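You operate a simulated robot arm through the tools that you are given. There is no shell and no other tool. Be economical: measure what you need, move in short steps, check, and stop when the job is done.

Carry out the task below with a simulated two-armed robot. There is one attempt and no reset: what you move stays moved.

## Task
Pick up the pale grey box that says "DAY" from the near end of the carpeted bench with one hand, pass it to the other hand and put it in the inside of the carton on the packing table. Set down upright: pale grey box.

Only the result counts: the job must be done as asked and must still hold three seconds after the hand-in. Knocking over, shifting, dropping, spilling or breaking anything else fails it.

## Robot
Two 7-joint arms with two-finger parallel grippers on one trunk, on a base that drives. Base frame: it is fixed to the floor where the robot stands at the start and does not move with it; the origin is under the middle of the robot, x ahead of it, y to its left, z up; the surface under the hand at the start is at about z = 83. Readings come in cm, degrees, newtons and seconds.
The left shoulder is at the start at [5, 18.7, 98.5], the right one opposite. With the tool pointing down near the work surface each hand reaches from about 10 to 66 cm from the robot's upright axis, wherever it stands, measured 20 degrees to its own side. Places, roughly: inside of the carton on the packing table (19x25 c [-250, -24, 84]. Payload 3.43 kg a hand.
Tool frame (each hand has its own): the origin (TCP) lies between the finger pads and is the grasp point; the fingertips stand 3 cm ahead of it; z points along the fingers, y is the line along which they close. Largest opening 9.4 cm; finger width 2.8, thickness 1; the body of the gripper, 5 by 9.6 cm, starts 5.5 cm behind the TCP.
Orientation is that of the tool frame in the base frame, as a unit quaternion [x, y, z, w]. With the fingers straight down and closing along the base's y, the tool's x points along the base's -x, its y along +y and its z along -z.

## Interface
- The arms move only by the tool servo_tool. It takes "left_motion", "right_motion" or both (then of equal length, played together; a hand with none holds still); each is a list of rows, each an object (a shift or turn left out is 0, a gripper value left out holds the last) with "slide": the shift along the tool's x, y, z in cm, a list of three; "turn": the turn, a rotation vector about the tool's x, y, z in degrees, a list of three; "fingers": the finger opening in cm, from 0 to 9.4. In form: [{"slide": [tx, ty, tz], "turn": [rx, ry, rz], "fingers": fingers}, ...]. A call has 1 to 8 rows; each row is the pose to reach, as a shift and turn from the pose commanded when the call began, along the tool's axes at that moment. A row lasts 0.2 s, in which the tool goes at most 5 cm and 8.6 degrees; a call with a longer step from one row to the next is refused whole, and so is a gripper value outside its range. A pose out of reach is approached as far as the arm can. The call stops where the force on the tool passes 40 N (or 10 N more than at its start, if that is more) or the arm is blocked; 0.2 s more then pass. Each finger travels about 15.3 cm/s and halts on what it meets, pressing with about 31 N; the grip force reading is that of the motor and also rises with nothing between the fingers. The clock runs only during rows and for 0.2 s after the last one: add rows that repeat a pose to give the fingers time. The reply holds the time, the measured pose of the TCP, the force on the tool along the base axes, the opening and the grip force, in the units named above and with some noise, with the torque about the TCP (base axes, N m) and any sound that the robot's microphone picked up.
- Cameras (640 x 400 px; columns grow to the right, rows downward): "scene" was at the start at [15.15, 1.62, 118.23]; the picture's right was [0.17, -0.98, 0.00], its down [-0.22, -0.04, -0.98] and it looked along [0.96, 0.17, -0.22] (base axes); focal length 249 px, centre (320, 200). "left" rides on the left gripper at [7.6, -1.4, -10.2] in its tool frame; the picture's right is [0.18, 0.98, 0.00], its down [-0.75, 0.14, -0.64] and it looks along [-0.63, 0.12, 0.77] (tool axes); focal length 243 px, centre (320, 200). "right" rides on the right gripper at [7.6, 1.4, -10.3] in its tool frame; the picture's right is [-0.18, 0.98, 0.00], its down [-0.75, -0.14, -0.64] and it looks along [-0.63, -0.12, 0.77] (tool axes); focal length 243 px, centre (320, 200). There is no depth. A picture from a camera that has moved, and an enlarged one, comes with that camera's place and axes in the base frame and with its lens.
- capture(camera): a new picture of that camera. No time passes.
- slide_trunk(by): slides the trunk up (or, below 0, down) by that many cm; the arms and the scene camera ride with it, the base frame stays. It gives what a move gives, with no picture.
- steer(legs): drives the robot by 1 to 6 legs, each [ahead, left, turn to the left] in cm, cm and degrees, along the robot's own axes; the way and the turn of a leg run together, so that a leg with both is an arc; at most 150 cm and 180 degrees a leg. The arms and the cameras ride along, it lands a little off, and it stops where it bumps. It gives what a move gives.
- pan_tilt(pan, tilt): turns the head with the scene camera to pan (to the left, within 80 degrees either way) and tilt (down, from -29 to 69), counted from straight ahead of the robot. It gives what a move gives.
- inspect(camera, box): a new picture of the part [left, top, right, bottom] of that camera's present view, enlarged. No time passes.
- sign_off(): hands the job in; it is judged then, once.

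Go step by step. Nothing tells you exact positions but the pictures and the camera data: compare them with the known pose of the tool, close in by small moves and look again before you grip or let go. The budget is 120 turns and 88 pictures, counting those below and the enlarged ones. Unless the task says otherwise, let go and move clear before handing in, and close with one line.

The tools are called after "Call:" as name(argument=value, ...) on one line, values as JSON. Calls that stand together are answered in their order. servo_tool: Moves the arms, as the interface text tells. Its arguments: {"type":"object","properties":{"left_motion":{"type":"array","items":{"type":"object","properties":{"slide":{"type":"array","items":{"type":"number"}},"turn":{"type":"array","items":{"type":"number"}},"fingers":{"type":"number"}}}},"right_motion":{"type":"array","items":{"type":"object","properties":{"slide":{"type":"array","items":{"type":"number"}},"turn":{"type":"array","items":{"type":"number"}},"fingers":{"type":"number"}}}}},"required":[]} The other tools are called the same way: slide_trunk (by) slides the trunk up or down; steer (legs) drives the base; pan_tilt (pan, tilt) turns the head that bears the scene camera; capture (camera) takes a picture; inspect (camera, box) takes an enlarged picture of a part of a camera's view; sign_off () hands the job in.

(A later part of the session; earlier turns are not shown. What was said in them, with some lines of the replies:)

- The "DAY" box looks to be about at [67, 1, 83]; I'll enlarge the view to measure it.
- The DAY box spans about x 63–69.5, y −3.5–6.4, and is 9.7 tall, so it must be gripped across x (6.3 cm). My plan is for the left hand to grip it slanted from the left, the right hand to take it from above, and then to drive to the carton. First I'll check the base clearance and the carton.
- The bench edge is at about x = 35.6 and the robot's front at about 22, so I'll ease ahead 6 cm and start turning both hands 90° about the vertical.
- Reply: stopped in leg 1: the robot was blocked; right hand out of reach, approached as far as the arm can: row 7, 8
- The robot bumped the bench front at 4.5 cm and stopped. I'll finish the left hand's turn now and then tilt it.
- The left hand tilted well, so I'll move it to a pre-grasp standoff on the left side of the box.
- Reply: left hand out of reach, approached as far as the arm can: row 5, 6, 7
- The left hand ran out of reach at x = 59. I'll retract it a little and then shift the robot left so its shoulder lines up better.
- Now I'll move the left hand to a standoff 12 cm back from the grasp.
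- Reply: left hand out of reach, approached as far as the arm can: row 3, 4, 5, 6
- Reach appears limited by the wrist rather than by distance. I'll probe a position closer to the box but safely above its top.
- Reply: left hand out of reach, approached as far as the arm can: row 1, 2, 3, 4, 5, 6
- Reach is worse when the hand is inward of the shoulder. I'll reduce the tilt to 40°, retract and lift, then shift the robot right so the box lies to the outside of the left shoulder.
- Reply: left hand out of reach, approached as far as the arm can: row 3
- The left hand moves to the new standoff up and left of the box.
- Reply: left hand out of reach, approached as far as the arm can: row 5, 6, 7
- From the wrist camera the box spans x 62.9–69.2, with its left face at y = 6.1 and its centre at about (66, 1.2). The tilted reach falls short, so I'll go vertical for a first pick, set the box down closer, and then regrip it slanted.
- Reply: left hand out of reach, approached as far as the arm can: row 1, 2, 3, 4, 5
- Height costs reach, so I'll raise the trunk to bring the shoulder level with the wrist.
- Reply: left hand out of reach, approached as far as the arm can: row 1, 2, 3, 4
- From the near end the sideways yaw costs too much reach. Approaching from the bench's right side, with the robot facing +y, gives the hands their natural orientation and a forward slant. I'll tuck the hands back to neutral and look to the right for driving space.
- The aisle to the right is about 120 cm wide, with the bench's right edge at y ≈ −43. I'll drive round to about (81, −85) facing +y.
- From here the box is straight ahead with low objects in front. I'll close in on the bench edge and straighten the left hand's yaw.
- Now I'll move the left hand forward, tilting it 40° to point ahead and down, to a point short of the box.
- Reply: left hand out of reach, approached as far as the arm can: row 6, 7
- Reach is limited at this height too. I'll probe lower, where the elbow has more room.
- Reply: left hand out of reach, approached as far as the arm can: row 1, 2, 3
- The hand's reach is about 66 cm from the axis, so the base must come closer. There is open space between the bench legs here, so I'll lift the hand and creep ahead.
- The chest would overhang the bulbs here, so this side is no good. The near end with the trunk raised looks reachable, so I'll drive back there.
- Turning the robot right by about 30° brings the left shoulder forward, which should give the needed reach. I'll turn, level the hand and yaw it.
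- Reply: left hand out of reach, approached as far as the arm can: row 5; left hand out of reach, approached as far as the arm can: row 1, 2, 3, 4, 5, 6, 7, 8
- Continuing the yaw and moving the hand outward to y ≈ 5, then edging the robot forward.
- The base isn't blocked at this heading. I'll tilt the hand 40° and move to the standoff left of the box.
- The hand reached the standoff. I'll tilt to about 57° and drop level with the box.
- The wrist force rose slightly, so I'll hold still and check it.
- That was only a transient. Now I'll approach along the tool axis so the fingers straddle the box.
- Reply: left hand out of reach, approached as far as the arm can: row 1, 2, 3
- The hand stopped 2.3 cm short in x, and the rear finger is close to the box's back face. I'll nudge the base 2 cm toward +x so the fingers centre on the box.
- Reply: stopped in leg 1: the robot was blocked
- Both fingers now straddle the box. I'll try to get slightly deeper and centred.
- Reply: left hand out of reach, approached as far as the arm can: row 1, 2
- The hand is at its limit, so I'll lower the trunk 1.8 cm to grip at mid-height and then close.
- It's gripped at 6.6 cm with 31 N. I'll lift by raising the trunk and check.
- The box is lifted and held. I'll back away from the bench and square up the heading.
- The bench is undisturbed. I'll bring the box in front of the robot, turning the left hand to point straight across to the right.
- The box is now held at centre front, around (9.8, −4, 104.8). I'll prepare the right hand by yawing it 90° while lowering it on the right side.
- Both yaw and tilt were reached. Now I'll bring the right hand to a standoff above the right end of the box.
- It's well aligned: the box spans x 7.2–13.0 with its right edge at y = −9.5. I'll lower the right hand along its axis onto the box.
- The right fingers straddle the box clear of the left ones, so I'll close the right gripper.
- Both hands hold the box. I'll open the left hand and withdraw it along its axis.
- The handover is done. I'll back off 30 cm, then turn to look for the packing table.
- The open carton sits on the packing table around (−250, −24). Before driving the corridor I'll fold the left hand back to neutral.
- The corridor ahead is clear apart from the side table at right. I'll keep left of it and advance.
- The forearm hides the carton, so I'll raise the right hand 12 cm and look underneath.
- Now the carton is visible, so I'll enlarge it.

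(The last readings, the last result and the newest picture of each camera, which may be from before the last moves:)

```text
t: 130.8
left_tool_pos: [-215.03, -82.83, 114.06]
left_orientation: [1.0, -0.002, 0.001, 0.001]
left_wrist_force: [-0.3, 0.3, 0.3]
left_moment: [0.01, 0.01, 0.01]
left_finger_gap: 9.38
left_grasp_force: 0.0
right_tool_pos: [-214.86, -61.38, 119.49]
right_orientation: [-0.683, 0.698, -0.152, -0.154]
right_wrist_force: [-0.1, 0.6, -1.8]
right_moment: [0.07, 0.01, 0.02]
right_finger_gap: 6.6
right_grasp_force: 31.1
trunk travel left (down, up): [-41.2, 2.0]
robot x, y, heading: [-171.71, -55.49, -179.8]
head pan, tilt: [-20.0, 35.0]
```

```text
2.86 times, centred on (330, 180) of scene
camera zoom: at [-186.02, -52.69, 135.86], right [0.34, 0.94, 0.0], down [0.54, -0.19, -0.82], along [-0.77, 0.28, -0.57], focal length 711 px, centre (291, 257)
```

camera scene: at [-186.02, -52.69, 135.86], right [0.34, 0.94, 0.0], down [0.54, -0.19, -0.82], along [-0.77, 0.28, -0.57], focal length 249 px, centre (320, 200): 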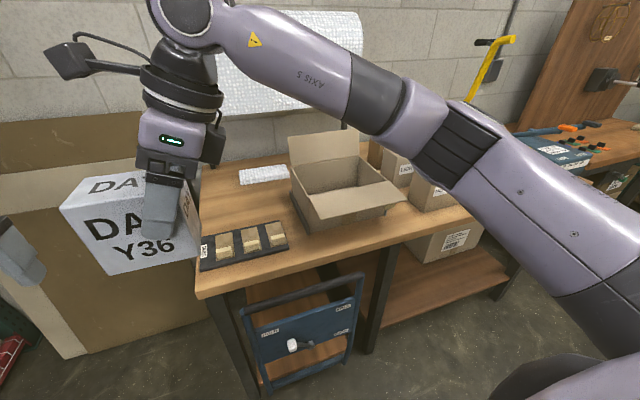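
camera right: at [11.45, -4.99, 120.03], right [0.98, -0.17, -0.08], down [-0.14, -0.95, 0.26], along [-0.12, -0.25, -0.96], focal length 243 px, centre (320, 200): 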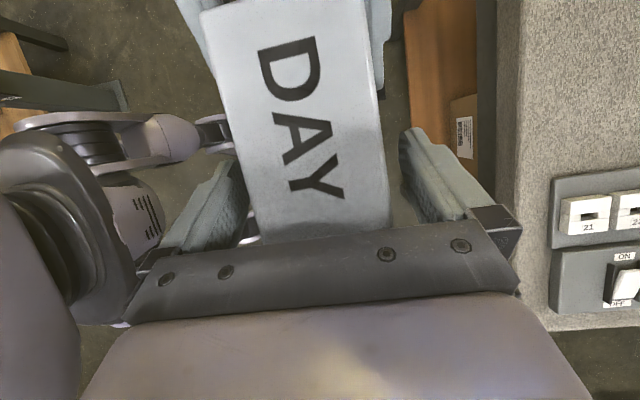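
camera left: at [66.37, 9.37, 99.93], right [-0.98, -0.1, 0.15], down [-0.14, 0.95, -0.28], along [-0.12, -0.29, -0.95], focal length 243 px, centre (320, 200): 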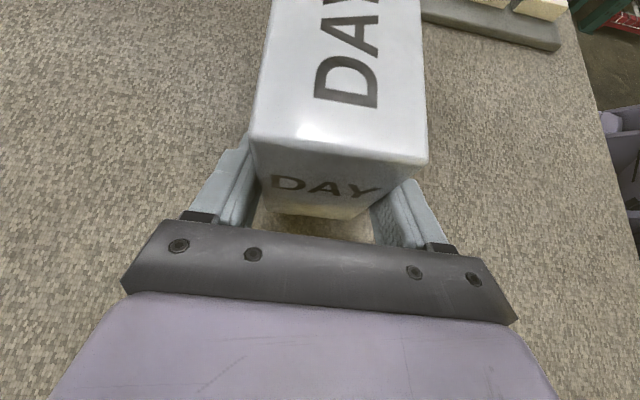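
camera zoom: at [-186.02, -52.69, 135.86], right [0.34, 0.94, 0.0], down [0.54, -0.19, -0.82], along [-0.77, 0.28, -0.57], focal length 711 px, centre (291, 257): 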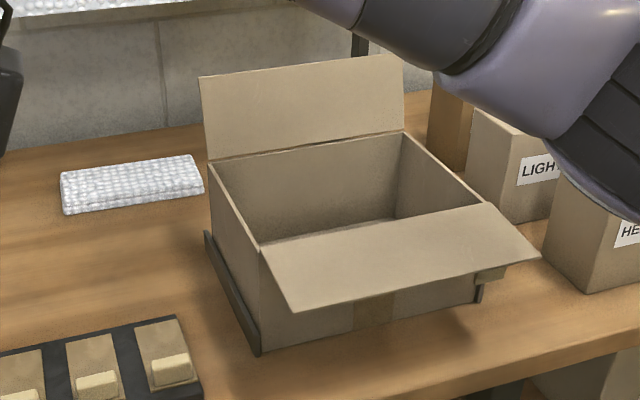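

The carton's interior spans roughly x −242…−261 and y −35…−10, with wall tops at z ≈ 96.5, the back flap up and the front flap sloping out. I'll turn about 25° left and move closer, staying short of the blue cart, so the right arm can reach in.

Call:
steer(legs=[[0, 0, 25], [9.6, -14.9, 0]])

Call:
pan_tilt(pan=-35, tilt=40)

Call:
capture(camera="scene")

```text
t: 134.1
left_tool_pos: [-214.66, -89.11, 114.03]
left_orientation: [0.976, 0.216, 0.001, 0.001]
left_wrist_force: [0.2, -0.6, 0.2]
left_moment: [-0.01, -0.04, 0.03]
left_finger_gap: 9.38
left_grasp_force: 0.0
right_tool_pos: [-223.58, -69.55, 119.52]
right_orientation: [0.818, -0.533, 0.182, 0.117]
right_wrist_force: [0.2, 0.0, -1.7]
right_moment: [0.07, 0.05, -0.01]
right_finger_gap: 6.58
right_grasp_force: 31.6
trunk travel left (down, up): [-41.2, 2.0]
robot x, y, heading: [-187.17, -45.84, -154.6]
head pan, tilt: [-20.0, 35.0]
```

```text
t: 134.8
left_tool_pos: [-214.54, -89.14, 114.01]
left_orientation: [0.976, 0.216, 0.001, 0.002]
left_wrist_force: [-0.3, -0.2, 0.4]
left_moment: [0.02, 0.0, 0.03]
left_finger_gap: 9.41
left_grasp_force: 0.0
right_tool_pos: [-223.5, -69.63, 119.49]
right_orientation: [0.818, -0.533, 0.182, 0.117]
right_wrist_force: [0.4, 0.5, -1.6]
right_moment: [0.01, 0.01, 0.0]
right_finger_gap: 6.6
right_grasp_force: 30.3
trunk travel left (down, up): [-41.2, 2.0]
robot x, y, heading: [-187.22, -46.26, -154.9]
head pan, tilt: [-35.0, 40.0]
```

```text
38 pictures are left
camera scene: at [-200.67, -47.26, 135.11], right [0.17, 0.99, 0.0], down [0.63, -0.11, -0.77], along [-0.75, 0.13, -0.64], focal length 249 px, centre (320, 200)
```

scene: 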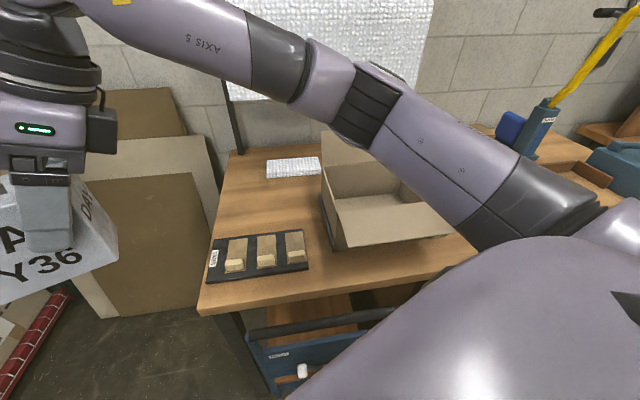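

The tools look consistent. I'll move the right hand toward the carton in two stages, staying high.

Call:
servo_tool(right_motion=[{"slide": [-4.23, 0.45, -1.8]}, {"slide": [-8.47, 0.9, -3.6]}, {"slide": [-12.7, 1.35, -5.4]}, {"slide": [-16.9, 1.8, -7.2]}, {"slide": [-21.2, 2.25, -9]}, {"slide": [-25.4, 2.7, -10.75]}])

Call:
capture(camera="scene")

```text
t: 136.2
left_tool_pos: [-214.54, -89.12, 114.19]
left_orientation: [0.976, 0.216, 0.002, 0.001]
left_wrist_force: [0.5, 0.4, 0.1]
left_moment: [-0.02, 0.04, -0.02]
left_finger_gap: 9.41
left_grasp_force: 0.1
right_tool_pos: [-237.23, -45.43, 118.79]
right_orientation: [0.818, -0.532, 0.183, 0.117]
right_wrist_force: [0.3, 0.3, -1.3]
right_moment: [0.04, 0.01, 0.0]
right_finger_gap: 6.6
right_grasp_force: 31.1
trunk travel left (down, up): [-41.2, 2.0]
robot x, y, heading: [-187.23, -45.82, -154.7]
head pan, tilt: [-35.0, 40.0]
```

```text
37 pictures are left
camera scene: at [-200.69, -47.18, 135.1], right [0.17, 0.99, 0.0], down [0.63, -0.11, -0.77], along [-0.75, 0.13, -0.64], focal length 249 px, centre (320, 200)
```

scene: 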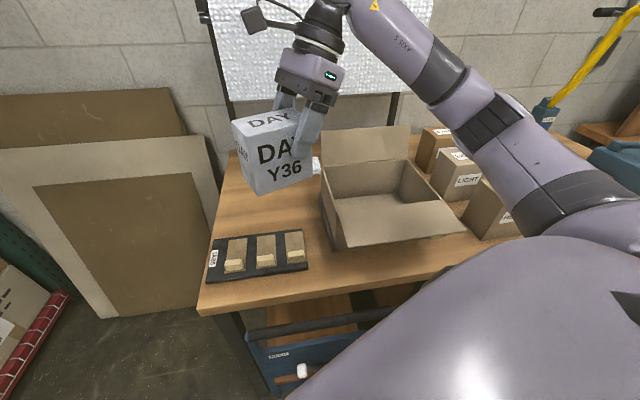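

Clear so far; I'll do the second half to hover over the carton.

Call:
servo_tool(right_motion=[{"slide": [-4.23, 0.45, -1.8]}, {"slide": [-8.47, 0.9, -3.6]}, {"slide": [-12.7, 1.35, -5.4]}, {"slide": [-16.9, 1.8, -7.2]}, {"slide": [-21.2, 2.25, -9]}, {"slide": [-25.4, 2.7, -10.75]}])

Call:
capture(camera="scene")

Call:
capture(camera="right")

```text
t: 137.6
left_tool_pos: [-214.74, -89.25, 114.1]
left_orientation: [0.976, 0.216, 0.001, 0.002]
left_wrist_force: [0.5, 1.3, 0.4]
left_moment: [0.0, -0.01, 0.0]
left_finger_gap: 9.39
left_grasp_force: 0.0
right_tool_pos: [-250.73, -21.44, 117.78]
right_orientation: [0.819, -0.531, 0.183, 0.117]
right_wrist_force: [1.0, 0.4, -1.0]
right_moment: [0.04, 0.0, -0.02]
right_finger_gap: 6.58
right_grasp_force: 31.2
trunk travel left (down, up): [-41.2, 2.0]
robot x, y, heading: [-187.21, -45.94, -154.9]
head pan, tilt: [-35.0, 40.0]
```

```text
36 pictures are left
camera scene: at [-200.69, -47.22, 135.1], right [0.17, 0.99, 0.0], down [0.63, -0.11, -0.77], along [-0.75, 0.13, -0.64], focal length 249 px, centre (320, 200)
```

scene: 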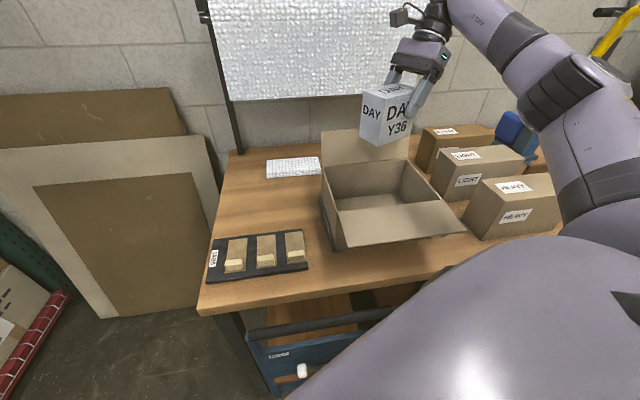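

```text
35 pictures are left
camera right: at [-251.06, -24.28, 130.26], right [-0.97, -0.25, -0.08], down [-0.26, 0.93, 0.26], along [0.01, 0.27, -0.96], focal length 243 px, centre (320, 200)
```

right: 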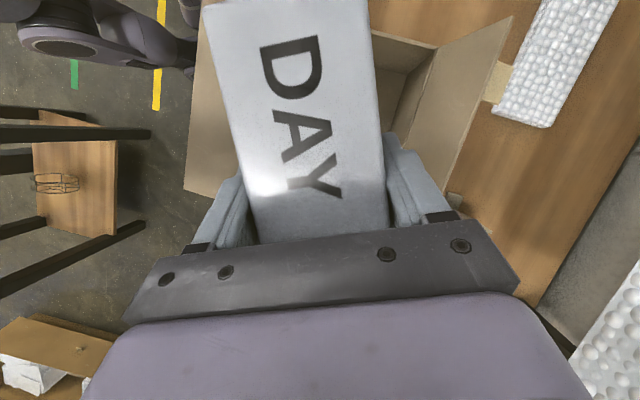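

The box hovers over the middle of the carton, which spans x −240…−259 and y −37…−10. I'll lower it in steps.

Call:
servo_tool(right_motion=[{"slide": [-1.7, 0, 3.62]}, {"slide": [-3.4, 0, 7.25]}, {"slide": [-5.1, 0, 10.9]}, {"slide": [-6.34, 0, 13.6]}])

Call:
capture(camera="scene")

Call:
capture(camera="right")

```text
t: 138.6
left_tool_pos: [-214.6, -89.18, 114.04]
left_orientation: [0.976, 0.216, 0.001, 0.002]
left_wrist_force: [-0.4, -0.9, 0.1]
left_moment: [-0.01, -0.01, 0.01]
left_finger_gap: 9.41
left_grasp_force: 0.1
right_tool_pos: [-250.71, -21.42, 102.67]
right_orientation: [0.818, -0.533, 0.182, 0.117]
right_wrist_force: [0.5, 0.5, -1.0]
right_moment: [0.05, 0.03, 0.02]
right_finger_gap: 6.58
right_grasp_force: 31.3
trunk travel left (down, up): [-41.2, 2.0]
robot x, y, heading: [-187.33, -46.52, -154.7]
head pan, tilt: [-35.0, 40.0]
```

```text
34 pictures are left
camera scene: at [-200.69, -47.23, 135.11], right [0.17, 0.99, 0.0], down [0.63, -0.11, -0.77], along [-0.75, 0.13, -0.64], focal length 249 px, centre (320, 200)
```

scene: 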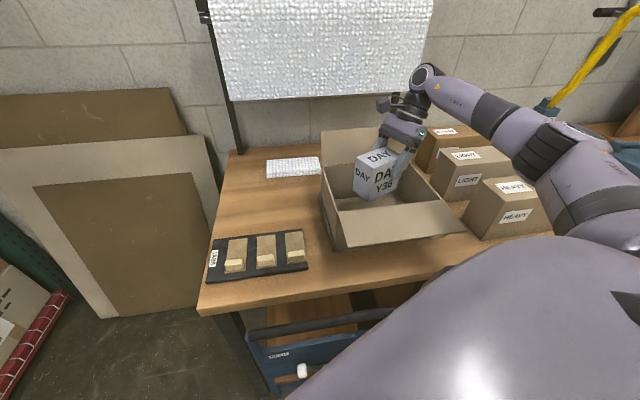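

```text
33 pictures are left
camera right: at [-251.06, -24.47, 115.2], right [-0.97, -0.24, -0.08], down [-0.26, 0.93, 0.26], along [0.01, 0.28, -0.96], focal length 243 px, centre (320, 200)
```

right: 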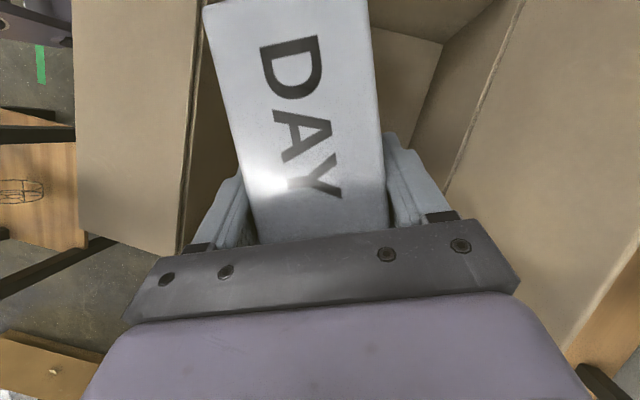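

There's good clearance on all sides, so I'll lower most of the remaining way.

Call:
servo_tool(right_motion=[{"slide": [-1.3, 0, 2.72]}, {"slide": [-2.54, 0, 5.44]}, {"slide": [-3.8, 0, 8.15]}, {"slide": [-4.1, 0, 8.8]}])

Call:
inspect(camera="scene", box=[290, 60, 490, 260])

```text
t: 139.6
left_tool_pos: [-214.7, -89.12, 114.12]
left_orientation: [0.976, 0.216, 0.001, 0.001]
left_wrist_force: [-0.1, 0.2, 0.0]
left_moment: [-0.03, 0.0, 0.01]
left_finger_gap: 9.41
left_grasp_force: 0.0
right_tool_pos: [-250.68, -21.41, 92.75]
right_orientation: [0.818, -0.532, 0.182, 0.118]
right_wrist_force: [0.6, -0.5, -2.0]
right_moment: [0.06, 0.01, 0.05]
right_finger_gap: 6.58
right_grasp_force: 30.8
trunk travel left (down, up): [-41.2, 2.0]
robot x, y, heading: [-187.13, -46.55, -154.7]
head pan, tilt: [-35.0, 40.0]
```

```text
2.00 times, centred on (390, 160) of scene
camera zoom: at [-200.67, -47.25, 135.11], right [0.17, 0.99, 0.0], down [0.63, -0.11, -0.77], along [-0.75, 0.13, -0.64], focal length 498 px, centre (180, 280)
```

zoom: 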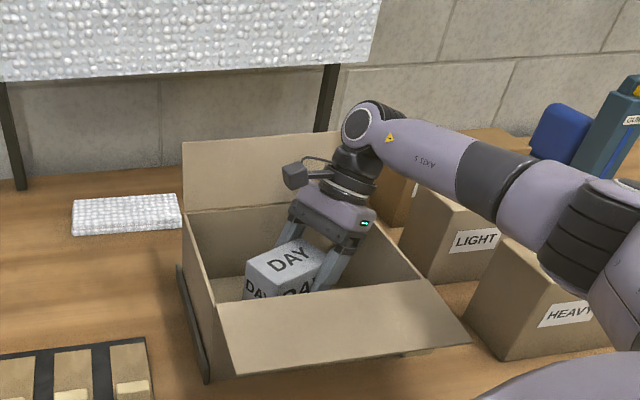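

Now I'll lower in small steps until contact is felt.

Call:
servo_tool(right_motion=[{"slide": [-0.17, 0, 0.36]}, {"slide": [-0.34, 0, 0.72]}, {"slide": [-0.42, 0, 0.9]}])

```text
t: 140.4
left_tool_pos: [-214.42, -89.25, 114.22]
left_orientation: [0.976, 0.216, 0.0, 0.002]
left_wrist_force: [0.0, -0.2, 0.6]
left_moment: [0.0, -0.02, -0.02]
left_finger_gap: 9.4
left_grasp_force: 0.1
right_tool_pos: [-250.61, -21.49, 92.24]
right_orientation: [0.818, -0.533, 0.179, 0.121]
right_wrist_force: [-1.0, 1.5, 20.0]
right_moment: [0.56, -0.33, -0.02]
right_finger_gap: 6.59
right_grasp_force: 31.0
trunk travel left (down, up): [-41.2, 2.0]
robot x, y, heading: [-187.2, -46.27, -154.7]
head pan, tilt: [-35.0, 40.0]
```

It touched the floor at about z = 92.3. I'll relieve the preload, then open.

Call:
servo_tool(right_motion=[{"slide": [0.19, 0, -0.4]}, {"slide": [0.19, 0, -0.4]}])

Call:
servo_tool(right_motion=[{"fingers": 7.2}, {"fingers": 8.2}, {"fingers": 9.2}, {"fingers": 9.4}, {"fingers": 9.4}])

Call:
capture(camera="right")

Call:
inspect(camera="scene", box=[290, 60, 490, 260])

```text
t: 141.0
left_tool_pos: [-214.54, -89.23, 114.05]
left_orientation: [0.977, 0.215, 0.0, 0.002]
left_wrist_force: [-0.6, 0.7, -0.6]
left_moment: [0.02, 0.0, -0.03]
left_finger_gap: 9.38
left_grasp_force: 0.0
right_tool_pos: [-250.75, -21.42, 92.3]
right_orientation: [0.818, -0.533, 0.182, 0.118]
right_wrist_force: [-3.0, 1.1, 8.7]
right_moment: [-0.19, 0.49, -0.16]
right_finger_gap: 6.61
right_grasp_force: 30.7
trunk travel left (down, up): [-41.2, 2.0]
robot x, y, heading: [-187.02, -46.19, -154.8]
head pan, tilt: [-35.0, 40.0]
```

```text
t: 142.2
left_tool_pos: [-214.45, -89.2, 114.11]
left_orientation: [0.976, 0.216, 0.002, 0.002]
left_wrist_force: [-1.0, 0.6, 0.2]
left_moment: [0.0, 0.0, -0.02]
left_finger_gap: 9.41
left_grasp_force: 0.0
right_tool_pos: [-250.72, -21.33, 92.16]
right_orientation: [0.818, -0.533, 0.182, 0.117]
right_wrist_force: [0.9, -0.5, 0.7]
right_moment: [0.02, 0.03, 0.03]
right_finger_gap: 9.42
right_grasp_force: 0.0
trunk travel left (down, up): [-41.2, 2.0]
robot x, y, heading: [-186.99, -46.21, -154.6]
head pan, tilt: [-35.0, 40.0]
```

```text
31 pictures are left
camera right: at [-250.96, -24.27, 104.76], right [-0.97, -0.24, -0.08], down [-0.26, 0.93, 0.26], along [0.01, 0.27, -0.96], focal length 243 px, centre (320, 200)
```

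right: 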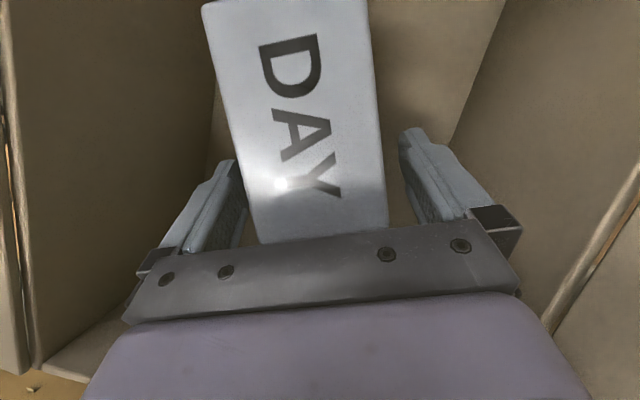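

```text
2.00 times, centred on (390, 160) of scene
camera zoom: at [-200.66, -47.25, 135.11], right [0.17, 0.99, 0.0], down [0.63, -0.11, -0.77], along [-0.75, 0.13, -0.64], focal length 498 px, centre (180, 280)
```

zoom: 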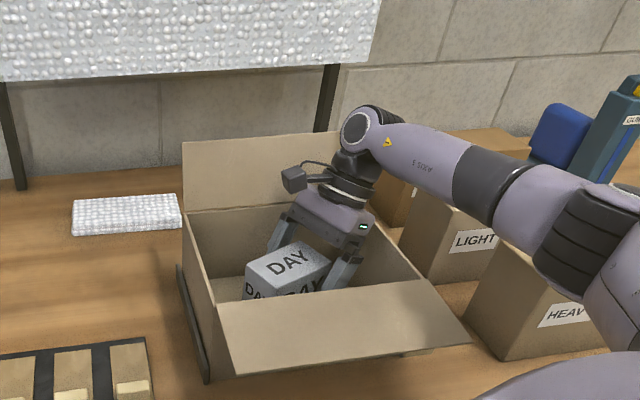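

The box stands upright and released. I'll withdraw straight up.

Call:
servo_tool(right_motion=[{"slide": [0.9, 0, -1.8]}, {"slide": [2.5, 0, -5.4]}, {"slide": [4.3, 0, -9.2]}, {"slide": [6.1, 0, -13]}, {"slide": [7.9, 0, -16.8]}, {"slide": [9.7, 0, -20.6]}, {"slide": [11, 0, -23.6]}])

Call:
inspect(camera="scene", box=[290, 60, 490, 260])

Call:
capture(camera="right")

```text
t: 143.8
left_tool_pos: [-214.62, -89.14, 114.08]
left_orientation: [0.976, 0.216, 0.001, 0.002]
left_wrist_force: [0.3, 0.4, -0.3]
left_moment: [-0.06, 0.01, -0.03]
left_finger_gap: 9.38
left_grasp_force: 0.1
right_tool_pos: [-250.6, -21.37, 118.14]
right_orientation: [0.818, -0.533, 0.182, 0.118]
right_wrist_force: [-0.2, -1.2, -0.8]
right_moment: [0.03, 0.02, 0.01]
right_finger_gap: 9.41
right_grasp_force: 0.1
trunk travel left (down, up): [-41.2, 2.0]
robot x, y, heading: [-187.01, -46.52, -155.1]
head pan, tilt: [-35.0, 40.0]
```

```text
2.00 times, centred on (390, 160) of scene
camera zoom: at [-200.63, -47.29, 135.1], right [0.17, 0.99, 0.0], down [0.63, -0.11, -0.77], along [-0.76, 0.13, -0.64], focal length 498 px, centre (180, 280)
```

zoom: 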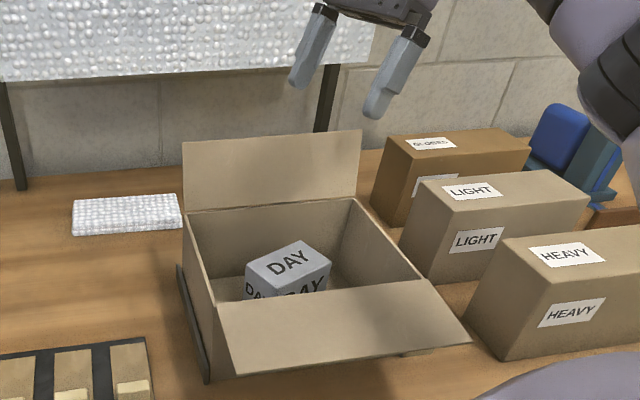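

```text
28 pictures are left
camera right: at [-250.93, -24.21, 130.73], right [-0.97, -0.24, -0.08], down [-0.26, 0.93, 0.26], along [0.01, 0.27, -0.96], focal length 243 px, centre (320, 200)
```

right: 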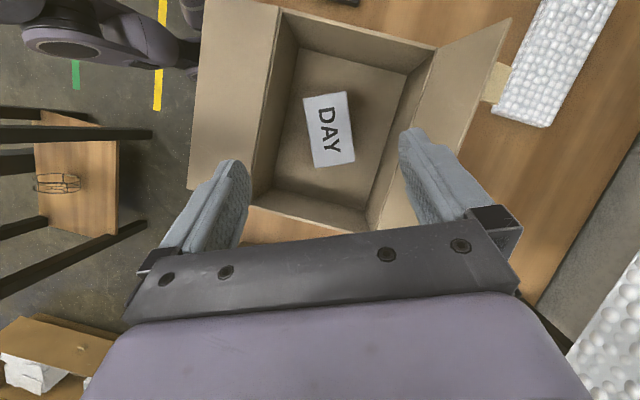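

The box stands upright inside the carton, both hands are empty and clear, and nothing around the carton has been disturbed. I'm handing in.

Call:
sign_off()

```text
The job is handed in.
```

I picked up the "DAY" box with the left hand, passed it to the right hand and set it upright inside the carton on the packing table. The job is handed in, and nothing else was seen to move.
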